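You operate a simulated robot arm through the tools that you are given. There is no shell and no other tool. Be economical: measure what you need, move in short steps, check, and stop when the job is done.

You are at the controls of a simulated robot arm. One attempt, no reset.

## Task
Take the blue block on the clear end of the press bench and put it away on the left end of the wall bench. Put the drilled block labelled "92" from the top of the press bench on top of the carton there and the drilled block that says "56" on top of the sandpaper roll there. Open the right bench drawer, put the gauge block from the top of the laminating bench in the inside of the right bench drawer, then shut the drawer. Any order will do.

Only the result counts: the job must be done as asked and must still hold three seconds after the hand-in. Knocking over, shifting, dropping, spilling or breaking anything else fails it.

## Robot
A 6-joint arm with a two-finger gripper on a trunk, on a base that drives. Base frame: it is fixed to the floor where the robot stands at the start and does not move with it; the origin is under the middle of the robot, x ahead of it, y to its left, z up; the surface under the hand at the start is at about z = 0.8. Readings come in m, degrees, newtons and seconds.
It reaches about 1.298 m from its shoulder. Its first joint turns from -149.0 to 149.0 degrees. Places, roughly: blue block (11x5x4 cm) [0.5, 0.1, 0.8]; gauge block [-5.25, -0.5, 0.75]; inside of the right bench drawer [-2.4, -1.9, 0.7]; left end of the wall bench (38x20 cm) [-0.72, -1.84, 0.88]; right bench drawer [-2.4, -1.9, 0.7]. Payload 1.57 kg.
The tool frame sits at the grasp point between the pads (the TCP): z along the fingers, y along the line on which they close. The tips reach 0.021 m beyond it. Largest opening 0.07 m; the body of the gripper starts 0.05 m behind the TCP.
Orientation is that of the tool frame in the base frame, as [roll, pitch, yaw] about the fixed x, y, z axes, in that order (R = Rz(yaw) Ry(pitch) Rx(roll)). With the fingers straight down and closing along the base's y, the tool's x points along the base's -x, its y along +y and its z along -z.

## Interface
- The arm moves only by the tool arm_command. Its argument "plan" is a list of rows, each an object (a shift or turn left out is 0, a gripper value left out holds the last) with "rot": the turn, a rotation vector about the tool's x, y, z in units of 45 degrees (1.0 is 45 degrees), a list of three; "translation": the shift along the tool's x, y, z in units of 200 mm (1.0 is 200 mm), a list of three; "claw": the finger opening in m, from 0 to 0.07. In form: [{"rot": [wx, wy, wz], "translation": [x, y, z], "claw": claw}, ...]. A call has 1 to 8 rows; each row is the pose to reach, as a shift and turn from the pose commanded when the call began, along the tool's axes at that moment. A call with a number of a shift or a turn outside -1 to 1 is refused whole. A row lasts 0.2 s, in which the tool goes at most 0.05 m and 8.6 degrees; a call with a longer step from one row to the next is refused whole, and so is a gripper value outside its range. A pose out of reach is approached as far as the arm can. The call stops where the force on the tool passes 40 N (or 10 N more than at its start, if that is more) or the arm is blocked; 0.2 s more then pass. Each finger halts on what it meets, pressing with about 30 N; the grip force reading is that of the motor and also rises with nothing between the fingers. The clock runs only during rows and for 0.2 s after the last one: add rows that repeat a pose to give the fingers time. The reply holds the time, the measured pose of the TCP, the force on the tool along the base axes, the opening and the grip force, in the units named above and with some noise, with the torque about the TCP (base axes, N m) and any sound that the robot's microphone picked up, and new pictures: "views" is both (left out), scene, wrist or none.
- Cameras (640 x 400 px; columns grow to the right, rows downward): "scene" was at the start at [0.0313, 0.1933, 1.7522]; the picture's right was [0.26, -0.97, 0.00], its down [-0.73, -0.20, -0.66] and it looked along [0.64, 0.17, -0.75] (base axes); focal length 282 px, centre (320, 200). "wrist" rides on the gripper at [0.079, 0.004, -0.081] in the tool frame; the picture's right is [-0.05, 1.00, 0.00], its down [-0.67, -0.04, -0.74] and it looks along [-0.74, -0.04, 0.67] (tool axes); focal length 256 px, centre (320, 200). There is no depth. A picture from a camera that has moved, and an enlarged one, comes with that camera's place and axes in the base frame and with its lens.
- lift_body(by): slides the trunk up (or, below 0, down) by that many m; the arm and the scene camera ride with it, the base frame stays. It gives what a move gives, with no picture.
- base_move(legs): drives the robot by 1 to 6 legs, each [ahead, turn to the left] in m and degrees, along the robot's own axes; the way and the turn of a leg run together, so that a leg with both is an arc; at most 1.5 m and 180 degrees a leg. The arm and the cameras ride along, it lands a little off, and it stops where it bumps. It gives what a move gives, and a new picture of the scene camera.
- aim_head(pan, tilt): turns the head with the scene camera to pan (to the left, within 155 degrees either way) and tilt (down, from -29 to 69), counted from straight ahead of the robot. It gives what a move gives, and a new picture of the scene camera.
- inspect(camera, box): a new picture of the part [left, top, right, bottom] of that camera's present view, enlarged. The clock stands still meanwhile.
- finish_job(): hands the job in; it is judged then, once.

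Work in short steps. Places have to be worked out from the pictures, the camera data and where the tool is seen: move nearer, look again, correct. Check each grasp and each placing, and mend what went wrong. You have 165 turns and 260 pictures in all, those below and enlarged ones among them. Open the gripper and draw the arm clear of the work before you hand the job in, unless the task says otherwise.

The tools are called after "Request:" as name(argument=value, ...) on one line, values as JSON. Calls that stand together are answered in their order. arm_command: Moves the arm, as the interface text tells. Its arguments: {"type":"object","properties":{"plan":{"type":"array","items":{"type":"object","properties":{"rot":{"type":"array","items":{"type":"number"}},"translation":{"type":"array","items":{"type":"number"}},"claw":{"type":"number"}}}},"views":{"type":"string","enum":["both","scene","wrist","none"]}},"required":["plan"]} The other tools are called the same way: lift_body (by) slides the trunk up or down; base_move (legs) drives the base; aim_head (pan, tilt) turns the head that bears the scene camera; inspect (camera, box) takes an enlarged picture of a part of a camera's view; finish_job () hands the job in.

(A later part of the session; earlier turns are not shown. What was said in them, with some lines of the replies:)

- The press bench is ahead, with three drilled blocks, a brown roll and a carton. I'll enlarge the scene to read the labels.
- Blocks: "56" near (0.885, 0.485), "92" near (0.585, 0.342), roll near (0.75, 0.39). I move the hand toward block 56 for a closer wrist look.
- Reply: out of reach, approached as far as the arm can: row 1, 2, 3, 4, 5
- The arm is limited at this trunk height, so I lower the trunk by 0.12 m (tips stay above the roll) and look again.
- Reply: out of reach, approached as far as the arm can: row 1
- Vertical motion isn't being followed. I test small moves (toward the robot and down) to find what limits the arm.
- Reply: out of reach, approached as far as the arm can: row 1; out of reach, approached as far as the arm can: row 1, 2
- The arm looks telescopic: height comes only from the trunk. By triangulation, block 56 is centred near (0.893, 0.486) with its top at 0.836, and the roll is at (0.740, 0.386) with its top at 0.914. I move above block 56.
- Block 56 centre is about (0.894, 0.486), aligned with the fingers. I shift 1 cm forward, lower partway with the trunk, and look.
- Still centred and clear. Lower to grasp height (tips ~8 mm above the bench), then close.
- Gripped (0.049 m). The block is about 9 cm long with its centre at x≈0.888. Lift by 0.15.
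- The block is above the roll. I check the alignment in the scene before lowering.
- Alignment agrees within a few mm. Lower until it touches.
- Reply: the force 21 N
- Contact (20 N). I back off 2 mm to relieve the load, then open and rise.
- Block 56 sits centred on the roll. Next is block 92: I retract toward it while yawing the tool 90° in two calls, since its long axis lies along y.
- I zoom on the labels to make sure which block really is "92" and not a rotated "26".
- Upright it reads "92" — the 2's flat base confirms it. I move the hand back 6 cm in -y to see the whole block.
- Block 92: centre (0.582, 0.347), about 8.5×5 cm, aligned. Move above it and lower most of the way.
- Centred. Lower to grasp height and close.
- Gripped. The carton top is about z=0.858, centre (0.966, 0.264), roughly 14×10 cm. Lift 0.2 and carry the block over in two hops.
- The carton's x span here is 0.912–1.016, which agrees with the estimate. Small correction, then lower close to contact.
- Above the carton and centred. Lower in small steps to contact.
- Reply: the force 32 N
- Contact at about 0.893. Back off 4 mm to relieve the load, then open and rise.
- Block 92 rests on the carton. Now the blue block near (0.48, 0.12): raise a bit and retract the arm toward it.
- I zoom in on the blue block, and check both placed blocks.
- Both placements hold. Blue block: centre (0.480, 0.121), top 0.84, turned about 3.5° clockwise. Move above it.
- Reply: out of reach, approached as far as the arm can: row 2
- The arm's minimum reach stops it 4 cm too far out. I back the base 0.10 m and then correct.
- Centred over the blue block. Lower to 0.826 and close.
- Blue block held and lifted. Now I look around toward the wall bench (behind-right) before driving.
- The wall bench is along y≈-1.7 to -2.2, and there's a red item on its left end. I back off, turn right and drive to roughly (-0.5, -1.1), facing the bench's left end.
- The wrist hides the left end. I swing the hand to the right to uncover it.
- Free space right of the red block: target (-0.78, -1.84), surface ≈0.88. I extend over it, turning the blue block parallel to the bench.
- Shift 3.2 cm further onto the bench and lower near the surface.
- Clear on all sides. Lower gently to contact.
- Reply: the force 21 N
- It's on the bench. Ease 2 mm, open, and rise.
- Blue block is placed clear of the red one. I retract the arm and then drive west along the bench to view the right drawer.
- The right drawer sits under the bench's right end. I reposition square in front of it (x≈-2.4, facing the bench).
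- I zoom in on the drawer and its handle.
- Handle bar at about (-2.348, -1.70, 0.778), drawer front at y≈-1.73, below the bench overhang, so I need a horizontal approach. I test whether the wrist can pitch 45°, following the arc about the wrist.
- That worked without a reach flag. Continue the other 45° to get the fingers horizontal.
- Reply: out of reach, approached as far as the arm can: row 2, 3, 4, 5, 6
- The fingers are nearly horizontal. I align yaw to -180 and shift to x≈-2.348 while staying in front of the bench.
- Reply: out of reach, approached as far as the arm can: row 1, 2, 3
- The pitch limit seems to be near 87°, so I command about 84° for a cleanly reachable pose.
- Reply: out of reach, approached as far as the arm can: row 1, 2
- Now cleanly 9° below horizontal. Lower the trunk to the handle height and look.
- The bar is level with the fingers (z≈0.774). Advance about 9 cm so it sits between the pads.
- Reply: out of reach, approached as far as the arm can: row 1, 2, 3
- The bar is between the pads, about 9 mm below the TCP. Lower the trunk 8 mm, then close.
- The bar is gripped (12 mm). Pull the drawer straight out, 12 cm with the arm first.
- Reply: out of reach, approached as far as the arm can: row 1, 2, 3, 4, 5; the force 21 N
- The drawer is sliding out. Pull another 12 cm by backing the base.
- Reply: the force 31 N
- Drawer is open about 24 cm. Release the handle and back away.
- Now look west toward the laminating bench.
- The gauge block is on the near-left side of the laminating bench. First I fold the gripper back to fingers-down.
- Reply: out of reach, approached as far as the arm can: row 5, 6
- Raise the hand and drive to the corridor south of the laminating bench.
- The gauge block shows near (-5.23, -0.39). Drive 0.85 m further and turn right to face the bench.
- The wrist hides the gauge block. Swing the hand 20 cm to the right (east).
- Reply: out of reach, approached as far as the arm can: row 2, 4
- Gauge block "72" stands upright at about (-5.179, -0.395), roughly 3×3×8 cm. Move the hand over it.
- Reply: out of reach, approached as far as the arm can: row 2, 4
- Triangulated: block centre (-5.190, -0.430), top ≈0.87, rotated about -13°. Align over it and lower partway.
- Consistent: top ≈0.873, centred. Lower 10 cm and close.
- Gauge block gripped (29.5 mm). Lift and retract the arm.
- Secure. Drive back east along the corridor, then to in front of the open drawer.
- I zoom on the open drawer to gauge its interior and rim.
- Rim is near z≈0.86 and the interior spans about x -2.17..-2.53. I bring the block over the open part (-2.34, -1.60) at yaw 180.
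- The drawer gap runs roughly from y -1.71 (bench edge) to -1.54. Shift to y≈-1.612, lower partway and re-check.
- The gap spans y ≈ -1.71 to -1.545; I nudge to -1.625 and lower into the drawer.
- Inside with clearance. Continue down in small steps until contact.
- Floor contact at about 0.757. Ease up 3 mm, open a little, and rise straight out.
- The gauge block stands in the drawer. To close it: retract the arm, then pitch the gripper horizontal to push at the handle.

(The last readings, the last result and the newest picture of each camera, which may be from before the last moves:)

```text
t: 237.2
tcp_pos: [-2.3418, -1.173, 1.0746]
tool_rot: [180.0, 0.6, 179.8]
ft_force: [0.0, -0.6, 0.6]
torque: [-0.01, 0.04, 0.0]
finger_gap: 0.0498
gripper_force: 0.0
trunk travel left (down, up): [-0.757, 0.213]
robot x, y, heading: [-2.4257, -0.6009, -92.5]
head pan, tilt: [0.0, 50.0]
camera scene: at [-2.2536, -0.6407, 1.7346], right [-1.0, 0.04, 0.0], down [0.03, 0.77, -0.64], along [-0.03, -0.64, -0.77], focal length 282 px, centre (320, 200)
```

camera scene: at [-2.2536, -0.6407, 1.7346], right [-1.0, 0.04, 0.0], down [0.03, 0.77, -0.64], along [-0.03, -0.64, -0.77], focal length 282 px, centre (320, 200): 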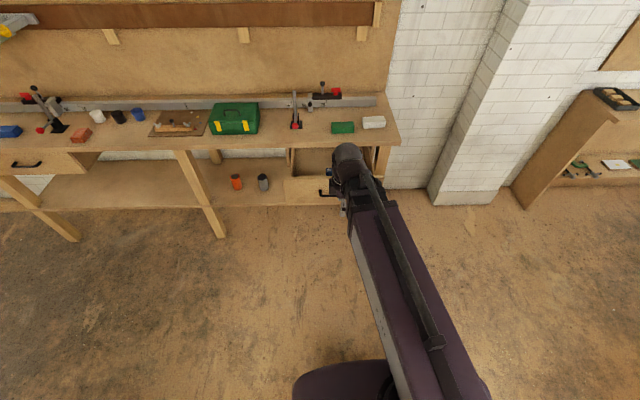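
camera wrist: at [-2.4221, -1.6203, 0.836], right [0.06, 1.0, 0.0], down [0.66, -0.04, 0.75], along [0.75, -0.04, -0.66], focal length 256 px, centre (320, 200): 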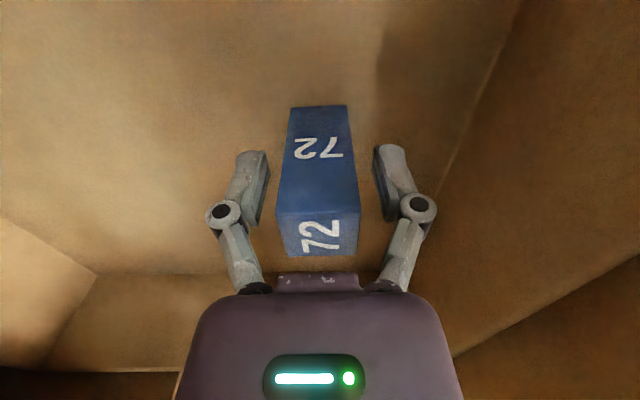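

Pitch the gripper forward to about 81°.

Request:
arm_command(plan=[{"translation": [0, -0.124, -0.008], "rot": [0.167, 0, 0]}, {"translation": [0, -0.246, -0.032], "rot": [0.333, 0, 0]}, {"translation": [0, -0.364, -0.072], "rot": [0.5, 0, 0]}, {"translation": [0, -0.475, -0.127], "rot": [0.667, 0, 0]}, {"translation": [0, -0.578, -0.196], "rot": [0.833, 0, 0]}, {"translation": [0, -0.672, -0.278], "rot": [1.0, 0, 0]}], views="none")

Request:
arm_command(plan=[{"translation": [0, -0.099, -0.005], "rot": [0.133, 0, 0]}, {"translation": [0, -0.198, -0.021], "rot": [0.267, 0, 0]}, {"translation": [0, -0.294, -0.046], "rot": [0.4, 0, 0]}, {"translation": [0, -0.386, -0.082], "rot": [0.533, 0, 0]}, {"translation": [0, -0.475, -0.127], "rot": [0.667, 0, 0]}, {"translation": [0, -0.558, -0.181], "rot": [0.8, 0, 0]}], views="none")

```text
t: 238.6
tcp_pos: [-2.342, -1.306, 1.1301]
tool_rot: [-134.9, 0.7, 179.8]
ft_force: [0.2, 0.5, 0.1]
torque: [0.0, 0.05, -0.03]
finger_gap: 0.0501
gripper_force: 0.0
trunk travel left (down, up): [-0.757, 0.213]
robot x, y, heading: [-2.4254, -0.6001, -92.3]
head pan, tilt: [0.0, 50.0]
```

```text
t: 240.0
tcp_pos: [-2.3407, -1.3593, 1.2333]
tool_rot: [-98.8, 0.7, 179.7]
ft_force: [-0.6, -0.2, -0.5]
torque: [0.01, -0.03, 0.0]
finger_gap: 0.0499
gripper_force: 0.0
trunk travel left (down, up): [-0.757, 0.213]
robot x, y, heading: [-2.4253, -0.6007, -92.3]
head pan, tilt: [0.0, 50.0]
```

Clean. Lower to handle height (0.773) in front of the drawer and look.

Request:
lift_body(by=-0.46)

Request:
inspect(camera="wrist", box=[0, 0, 640, 400])

Request:
inspect(camera="scene", box=[0, 0, 640, 400])

```text
refused: -0.46 is not a number from -0.4 to 0.4
```

```text
1.00 times, centred on (320, 200) of wrist (not enlarged: the box is as wide or as high as the picture)
camera zoom: at [-2.4208, -1.2779, 1.2407], right [0.07, 0.15, -0.99], down [0.67, 0.73, 0.16], along [0.74, -0.67, -0.05], focal length 256 px, centre (320, 200)
```

zoom: 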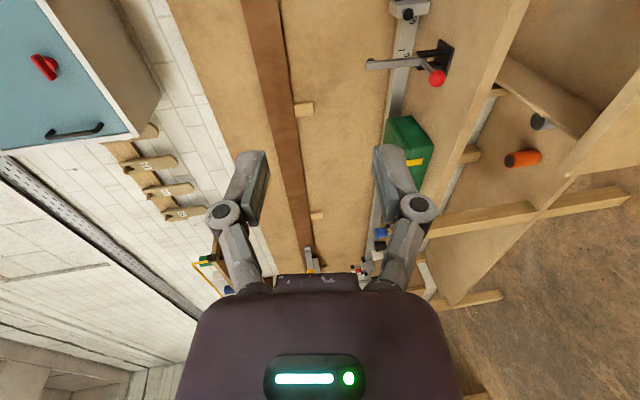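

```text
1.00 times, centred on (320, 200) of scene (not enlarged: the box is as wide or as high as the picture)
camera zoom: at [-2.2536, -0.6406, 1.7346], right [-1.0, 0.04, 0.0], down [0.03, 0.77, -0.64], along [-0.03, -0.64, -0.77], focal length 282 px, centre (320, 200)
```

zoom: 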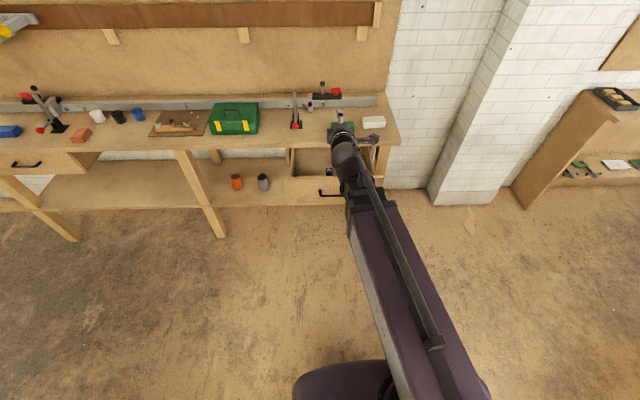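

The limit is 0.4 per call, so I lower in two goes.

Request:
lift_body(by=-0.3)

Request:
lift_body(by=-0.16)

Request:
inspect(camera="wrist", box=[0, 0, 640, 400])

```text
t: 243.0
tcp_pos: [-2.3412, -1.3579, 0.9329]
tool_rot: [-98.9, 0.6, 179.9]
ft_force: [-0.9, 0.4, -0.2]
torque: [-0.04, 0.01, -0.01]
finger_gap: 0.05
gripper_force: 0.0
trunk travel left (down, up): [-0.457, 0.513]
robot x, y, heading: [-2.4253, -0.6038, -92.3]
head pan, tilt: [0.0, 50.0]
```

```text
t: 244.9
tcp_pos: [-2.3413, -1.3589, 0.7728]
tool_rot: [-98.9, 0.6, 180.0]
ft_force: [-0.2, 0.2, -0.2]
torque: [0.0, 0.0, 0.03]
finger_gap: 0.0497
gripper_force: 0.1
trunk travel left (down, up): [-0.297, 0.673]
robot x, y, heading: [-2.4207, -0.596, -92.3]
head pan, tilt: [0.0, 50.0]
```

```text
1.00 times, centred on (320, 200) of wrist (not enlarged: the box is as wide or as high as the picture)
camera zoom: at [-2.421, -1.2779, 0.7806], right [0.06, 0.15, -0.99], down [0.67, 0.73, 0.16], along [0.74, -0.67, -0.06], focal length 256 px, centre (320, 200)
```

zoom: 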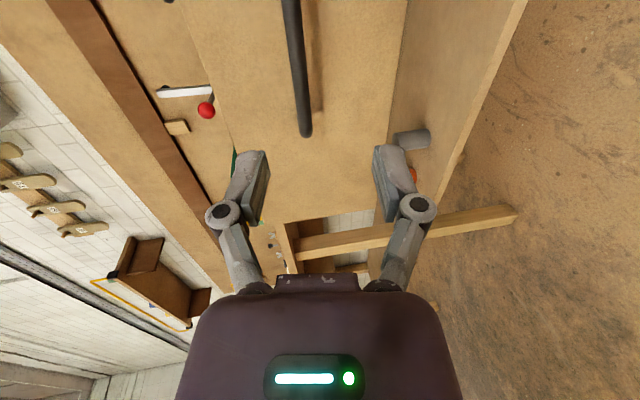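

The bar is centred between the fingers. Advance 9 cm to straddle it.

Request:
arm_command(plan=[{"translation": [0.01, -0.035, 0.225]}, {"translation": [0.02, -0.069, 0.445]}], views="wrist")

```text
t: 245.5
tcp_pos: [-2.3462, -1.4481, 0.7727]
tool_rot: [-98.8, 0.6, 179.8]
ft_force: [0.2, 0.8, 0.0]
torque: [0.01, -0.01, -0.01]
finger_gap: 0.0498
gripper_force: 0.0
trunk travel left (down, up): [-0.297, 0.673]
robot x, y, heading: [-2.4243, -0.6013, -92.1]
head pan, tilt: [0.0, 50.0]
camera wrist: at [-2.4259, -1.3675, 0.7809], right [0.06, 0.15, -0.99], down [0.67, 0.73, 0.16], along [0.74, -0.67, -0.06], focal length 256 px, centre (320, 200)
```

wrist: 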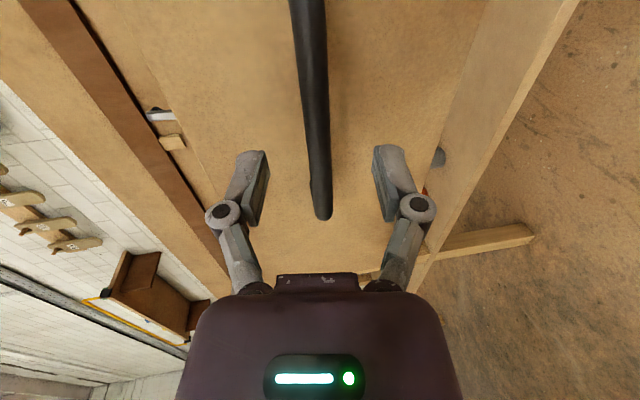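

Push the drawer in slowly, 13 cm first.

Request:
arm_command(plan=[{"translation": [0, -0.008, 0.05]}, {"translation": [0, -0.02, 0.13]}, {"translation": [0, -0.034, 0.22]}, {"translation": [0, -0.048, 0.31]}, {"translation": [0, -0.062, 0.4]}, {"translation": [0, -0.076, 0.49]}, {"translation": [0, -0.09, 0.58]}, {"translation": [0, -0.102, 0.66]}], views="scene")

```text
t: 247.3
tcp_pos: [-2.3457, -1.5834, 0.7729]
tool_rot: [-99.1, 0.5, 179.9]
ft_force: [0.6, 0.0, -0.6]
torque: [-0.01, -0.04, 0.0]
finger_gap: 0.05
gripper_force: 0.0
trunk travel left (down, up): [-0.297, 0.673]
robot x, y, heading: [-2.4252, -0.5977, -92.2]
head pan, tilt: [0.0, 50.0]
camera scene: at [-2.2536, -0.6407, 1.2746], right [-1.0, 0.04, 0.0], down [0.03, 0.77, -0.64], along [-0.03, -0.64, -0.77], focal length 282 px, centre (320, 200)
```

scene: 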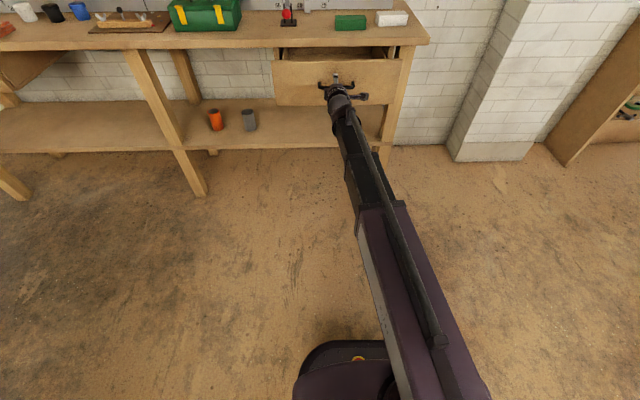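

The drawer is going in smoothly. Push the remaining stretch, slowing at the end.

Request:
arm_command(plan=[{"translation": [0, -0.015, 0.1]}, {"translation": [0, -0.031, 0.2]}, {"translation": [0, -0.046, 0.3]}, {"translation": [0, -0.062, 0.4]}, {"translation": [0, -0.075, 0.49]}, {"translation": [0, -0.086, 0.56]}, {"translation": [0, -0.093, 0.61]}, {"translation": [0, -0.099, 0.65]}])

```text
t: 249.1
tcp_pos: [-2.3462, -1.7132, 0.7735]
tool_rot: [-98.9, 0.7, 179.9]
ft_force: [-0.5, 0.4, -0.6]
torque: [0.02, 0.0, 0.03]
finger_gap: 0.0498
gripper_force: 0.0
trunk travel left (down, up): [-0.297, 0.673]
robot x, y, heading: [-2.423, -0.5991, -92.2]
head pan, tilt: [0.0, 50.0]
camera scene: at [-2.2536, -0.6408, 1.2746], right [-1.0, 0.04, 0.0], down [0.03, 0.77, -0.64], along [-0.03, -0.64, -0.77], focal length 282 px, centre (320, 200)
camera wrist: at [-2.4253, -1.6334, 0.7803], right [0.07, 0.16, -0.99], down [0.67, 0.73, 0.16], along [0.74, -0.67, -0.06], focal length 256 px, centre (320, 200)
```

scene: 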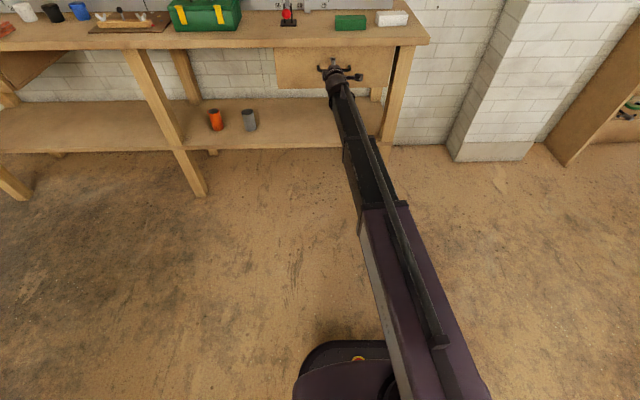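
wrist: 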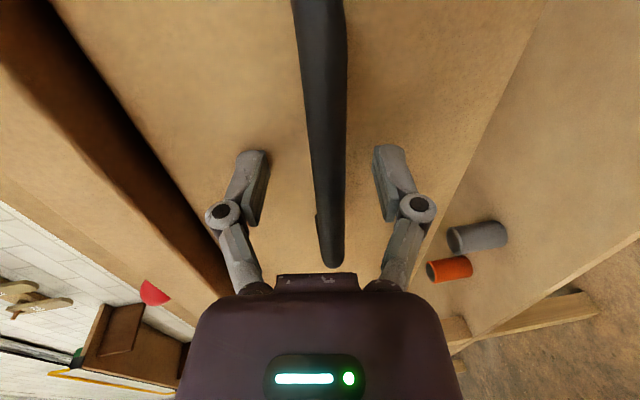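

It appears nearly closed with no resistance yet. Push a bit more until the stop is felt.

Request:
arm_command(plan=[{"translation": [0, -0.004, 0.025]}, {"translation": [0, -0.008, 0.05]}, {"translation": [0, -0.012, 0.075]}, {"translation": [0, -0.015, 0.1]}], views="none")

Request:
inspect(camera="scene", box=[250, 20, 450, 130])

```text
t: 250.1
tcp_pos: [-2.3455, -1.7327, 0.7732]
tool_rot: [-99.0, 0.6, 179.8]
ft_force: [3.9, 20.5, 5.3]
torque: [0.75, 0.03, -0.03]
finger_gap: 0.0629
gripper_force: 7.1
trunk travel left (down, up): [-0.297, 0.673]
robot x, y, heading: [-2.4278, -0.6006, -92.2]
head pan, tilt: [0.0, 50.0]
```

```text
3.20 times, centred on (350, 75) of scene
camera zoom: at [-2.2537, -0.6396, 1.2747], right [-1.0, 0.04, 0.0], down [0.03, 0.76, -0.64], along [-0.03, -0.64, -0.77], focal length 904 px, centre (224, 600)
```

zoom: 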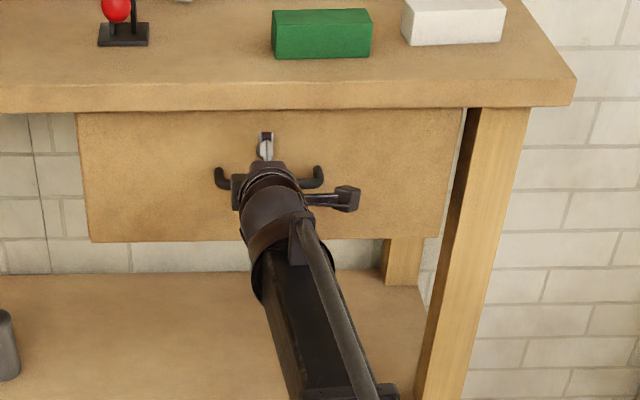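

Stop reached (20 N), and the front is flush. Withdraw straight back without touching the bar.

Request:
arm_command(plan=[{"translation": [0, 0.015, -0.1], "claw": 0.06}, {"translation": [0, 0.031, -0.2], "claw": 0.06}, {"translation": [0, 0.062, -0.4]}, {"translation": [0, 0.093, -0.6]}, {"translation": [0, 0.124, -0.8]}, {"translation": [0, 0.15, -0.97]}])

```text
t: 251.5
tcp_pos: [-2.3476, -1.5364, 0.7728]
tool_rot: [-99.0, 0.6, 179.7]
ft_force: [0.8, -0.5, -0.1]
torque: [0.02, 0.0, 0.0]
finger_gap: 0.06
gripper_force: 0.1
trunk travel left (down, up): [-0.297, 0.673]
robot x, y, heading: [-2.4198, -0.5985, -92.3]
head pan, tilt: [0.0, 50.0]
camera scene: at [-2.2536, -0.6408, 1.2746], right [-1.0, 0.04, 0.0], down [0.03, 0.77, -0.64], along [-0.03, -0.64, -0.77], focal length 282 px, centre (320, 200)
camera wrist: at [-2.4263, -1.4553, 0.7806], right [0.06, 0.15, -0.99], down [0.67, 0.73, 0.16], along [0.74, -0.67, -0.06], focal length 256 px, centre (320, 200)
```

scene: 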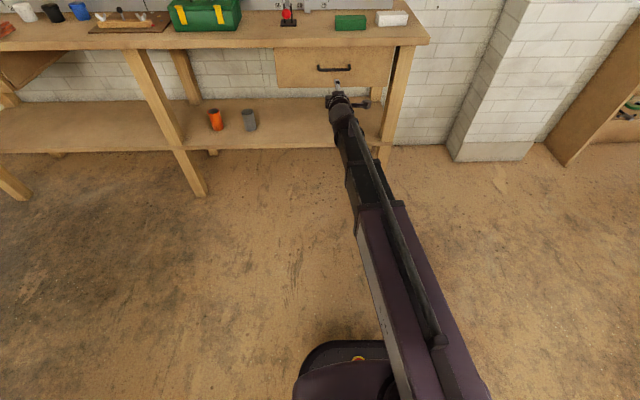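
wrist: 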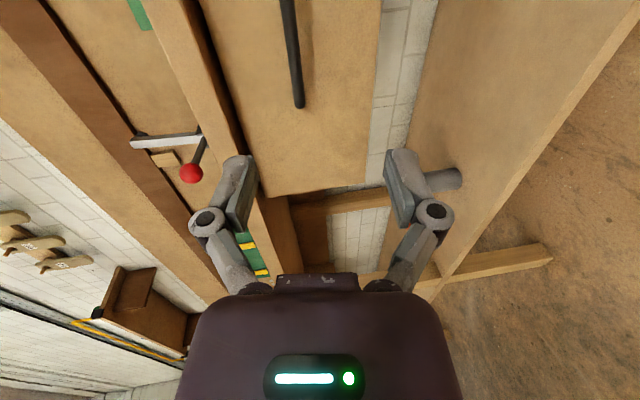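

Drawer shut. Back the base away and take a last look at the bench.

Request:
base_move(legs=[[-0.25, 0]])

Request:
lift_body(by=0.35)

Request:
aim_head(pan=35, tilt=30)

Request:
aim_head(pan=95, tilt=20)

```text
t: 253.6
tcp_pos: [-2.3344, -1.2871, 0.7729]
tool_rot: [-98.9, 0.6, 180.0]
ft_force: [-0.4, -0.8, 0.4]
torque: [0.02, 0.04, 0.02]
finger_gap: 0.0601
gripper_force: 0.0
trunk travel left (down, up): [-0.297, 0.673]
robot x, y, heading: [-2.4156, -0.3509, -92.2]
head pan, tilt: [0.0, 50.0]
camera scene: at [-2.2435, -0.391, 1.2746], right [-1.0, 0.04, 0.0], down [0.03, 0.77, -0.64], along [-0.03, -0.64, -0.77], focal length 282 px, centre (320, 200)
```

scene: 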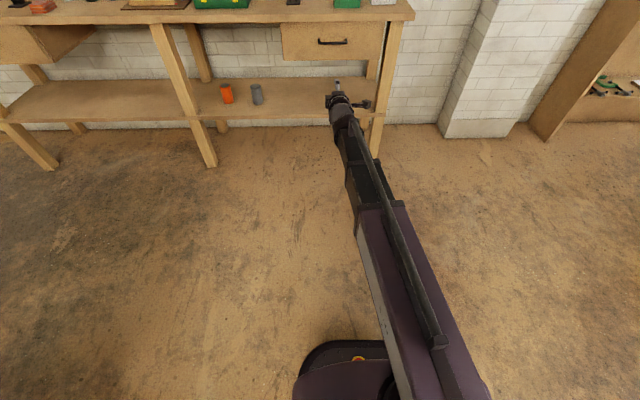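

```text
t: 257.0
tcp_pos: [-2.3352, -1.2884, 1.1221]
tool_rot: [-98.9, 0.6, 180.0]
ft_force: [0.0, 0.2, 0.2]
torque: [0.02, -0.02, 0.0]
finger_gap: 0.0598
gripper_force: 0.1
trunk travel left (down, up): [-0.647, 0.323]
robot x, y, heading: [-2.4126, -0.3504, -91.8]
head pan, tilt: [0.0, 50.0]
```

```text
t: 258.0
tcp_pos: [-2.3347, -1.286, 1.1224]
tool_rot: [-98.9, 0.6, -179.9]
ft_force: [-0.2, 0.5, -0.5]
torque: [0.0, -0.05, -0.01]
finger_gap: 0.06
gripper_force: 0.0
trunk travel left (down, up): [-0.647, 0.323]
robot x, y, heading: [-2.4143, -0.3497, -91.9]
head pan, tilt: [35.0, 30.0]
camera scene: at [-2.1916, -0.3899, 1.6541], right [-0.84, -0.54, 0.0], down [-0.27, 0.42, -0.87], along [0.47, -0.73, -0.5], focal length 282 px, centre (320, 200)
```

scene: 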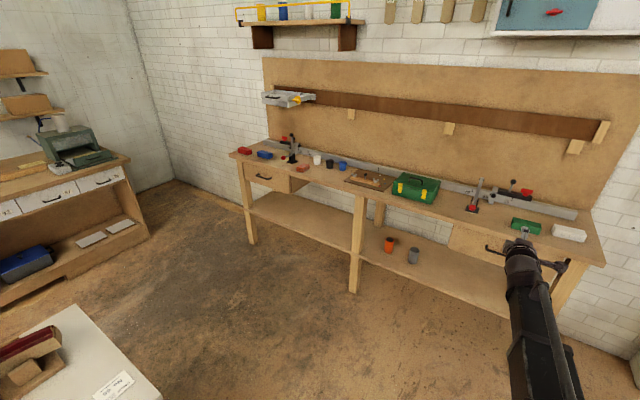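

```text
t: 259.3
tcp_pos: [-2.3354, -1.2871, 1.1224]
tool_rot: [-98.9, 0.6, 179.9]
ft_force: [0.7, 0.1, -0.2]
torque: [-0.01, 0.02, 0.04]
finger_gap: 0.0601
gripper_force: 0.0
trunk travel left (down, up): [-0.647, 0.323]
robot x, y, heading: [-2.411, -0.3455, -92.3]
head pan, tilt: [95.0, 20.0]
camera scene: at [-2.1475, -0.3094, 1.6702], right [0.05, -1.0, 0.0], down [-0.34, -0.02, -0.94], along [0.94, 0.04, -0.34], focal length 282 px, centre (320, 200)
```

scene: 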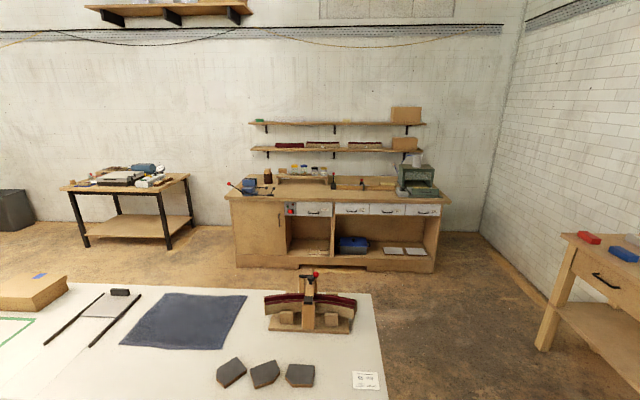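

Everything is in place: the blue block is on the wall bench, the drawer is shut, the press-bench blocks look undisturbed, and the arm is clear. Handing in.

Request:
finish_job()

```text
The job is handed in.
```

I finished all parts of the job and handed it in; the hand-in reply gave no verdict.

- **Blue block:** it is on the left end of the wall bench, clear of the red block there.
- **Block "92":** it is on top of the carton.
- **Block "56":** it is on top of the sandpaper roll.
- **Gauge block ("72"):** I stood it upright in the right bench drawer and pushed the drawer shut to its stop. I could not see inside after closing it, so it may have tipped over, but it is in the drawer.
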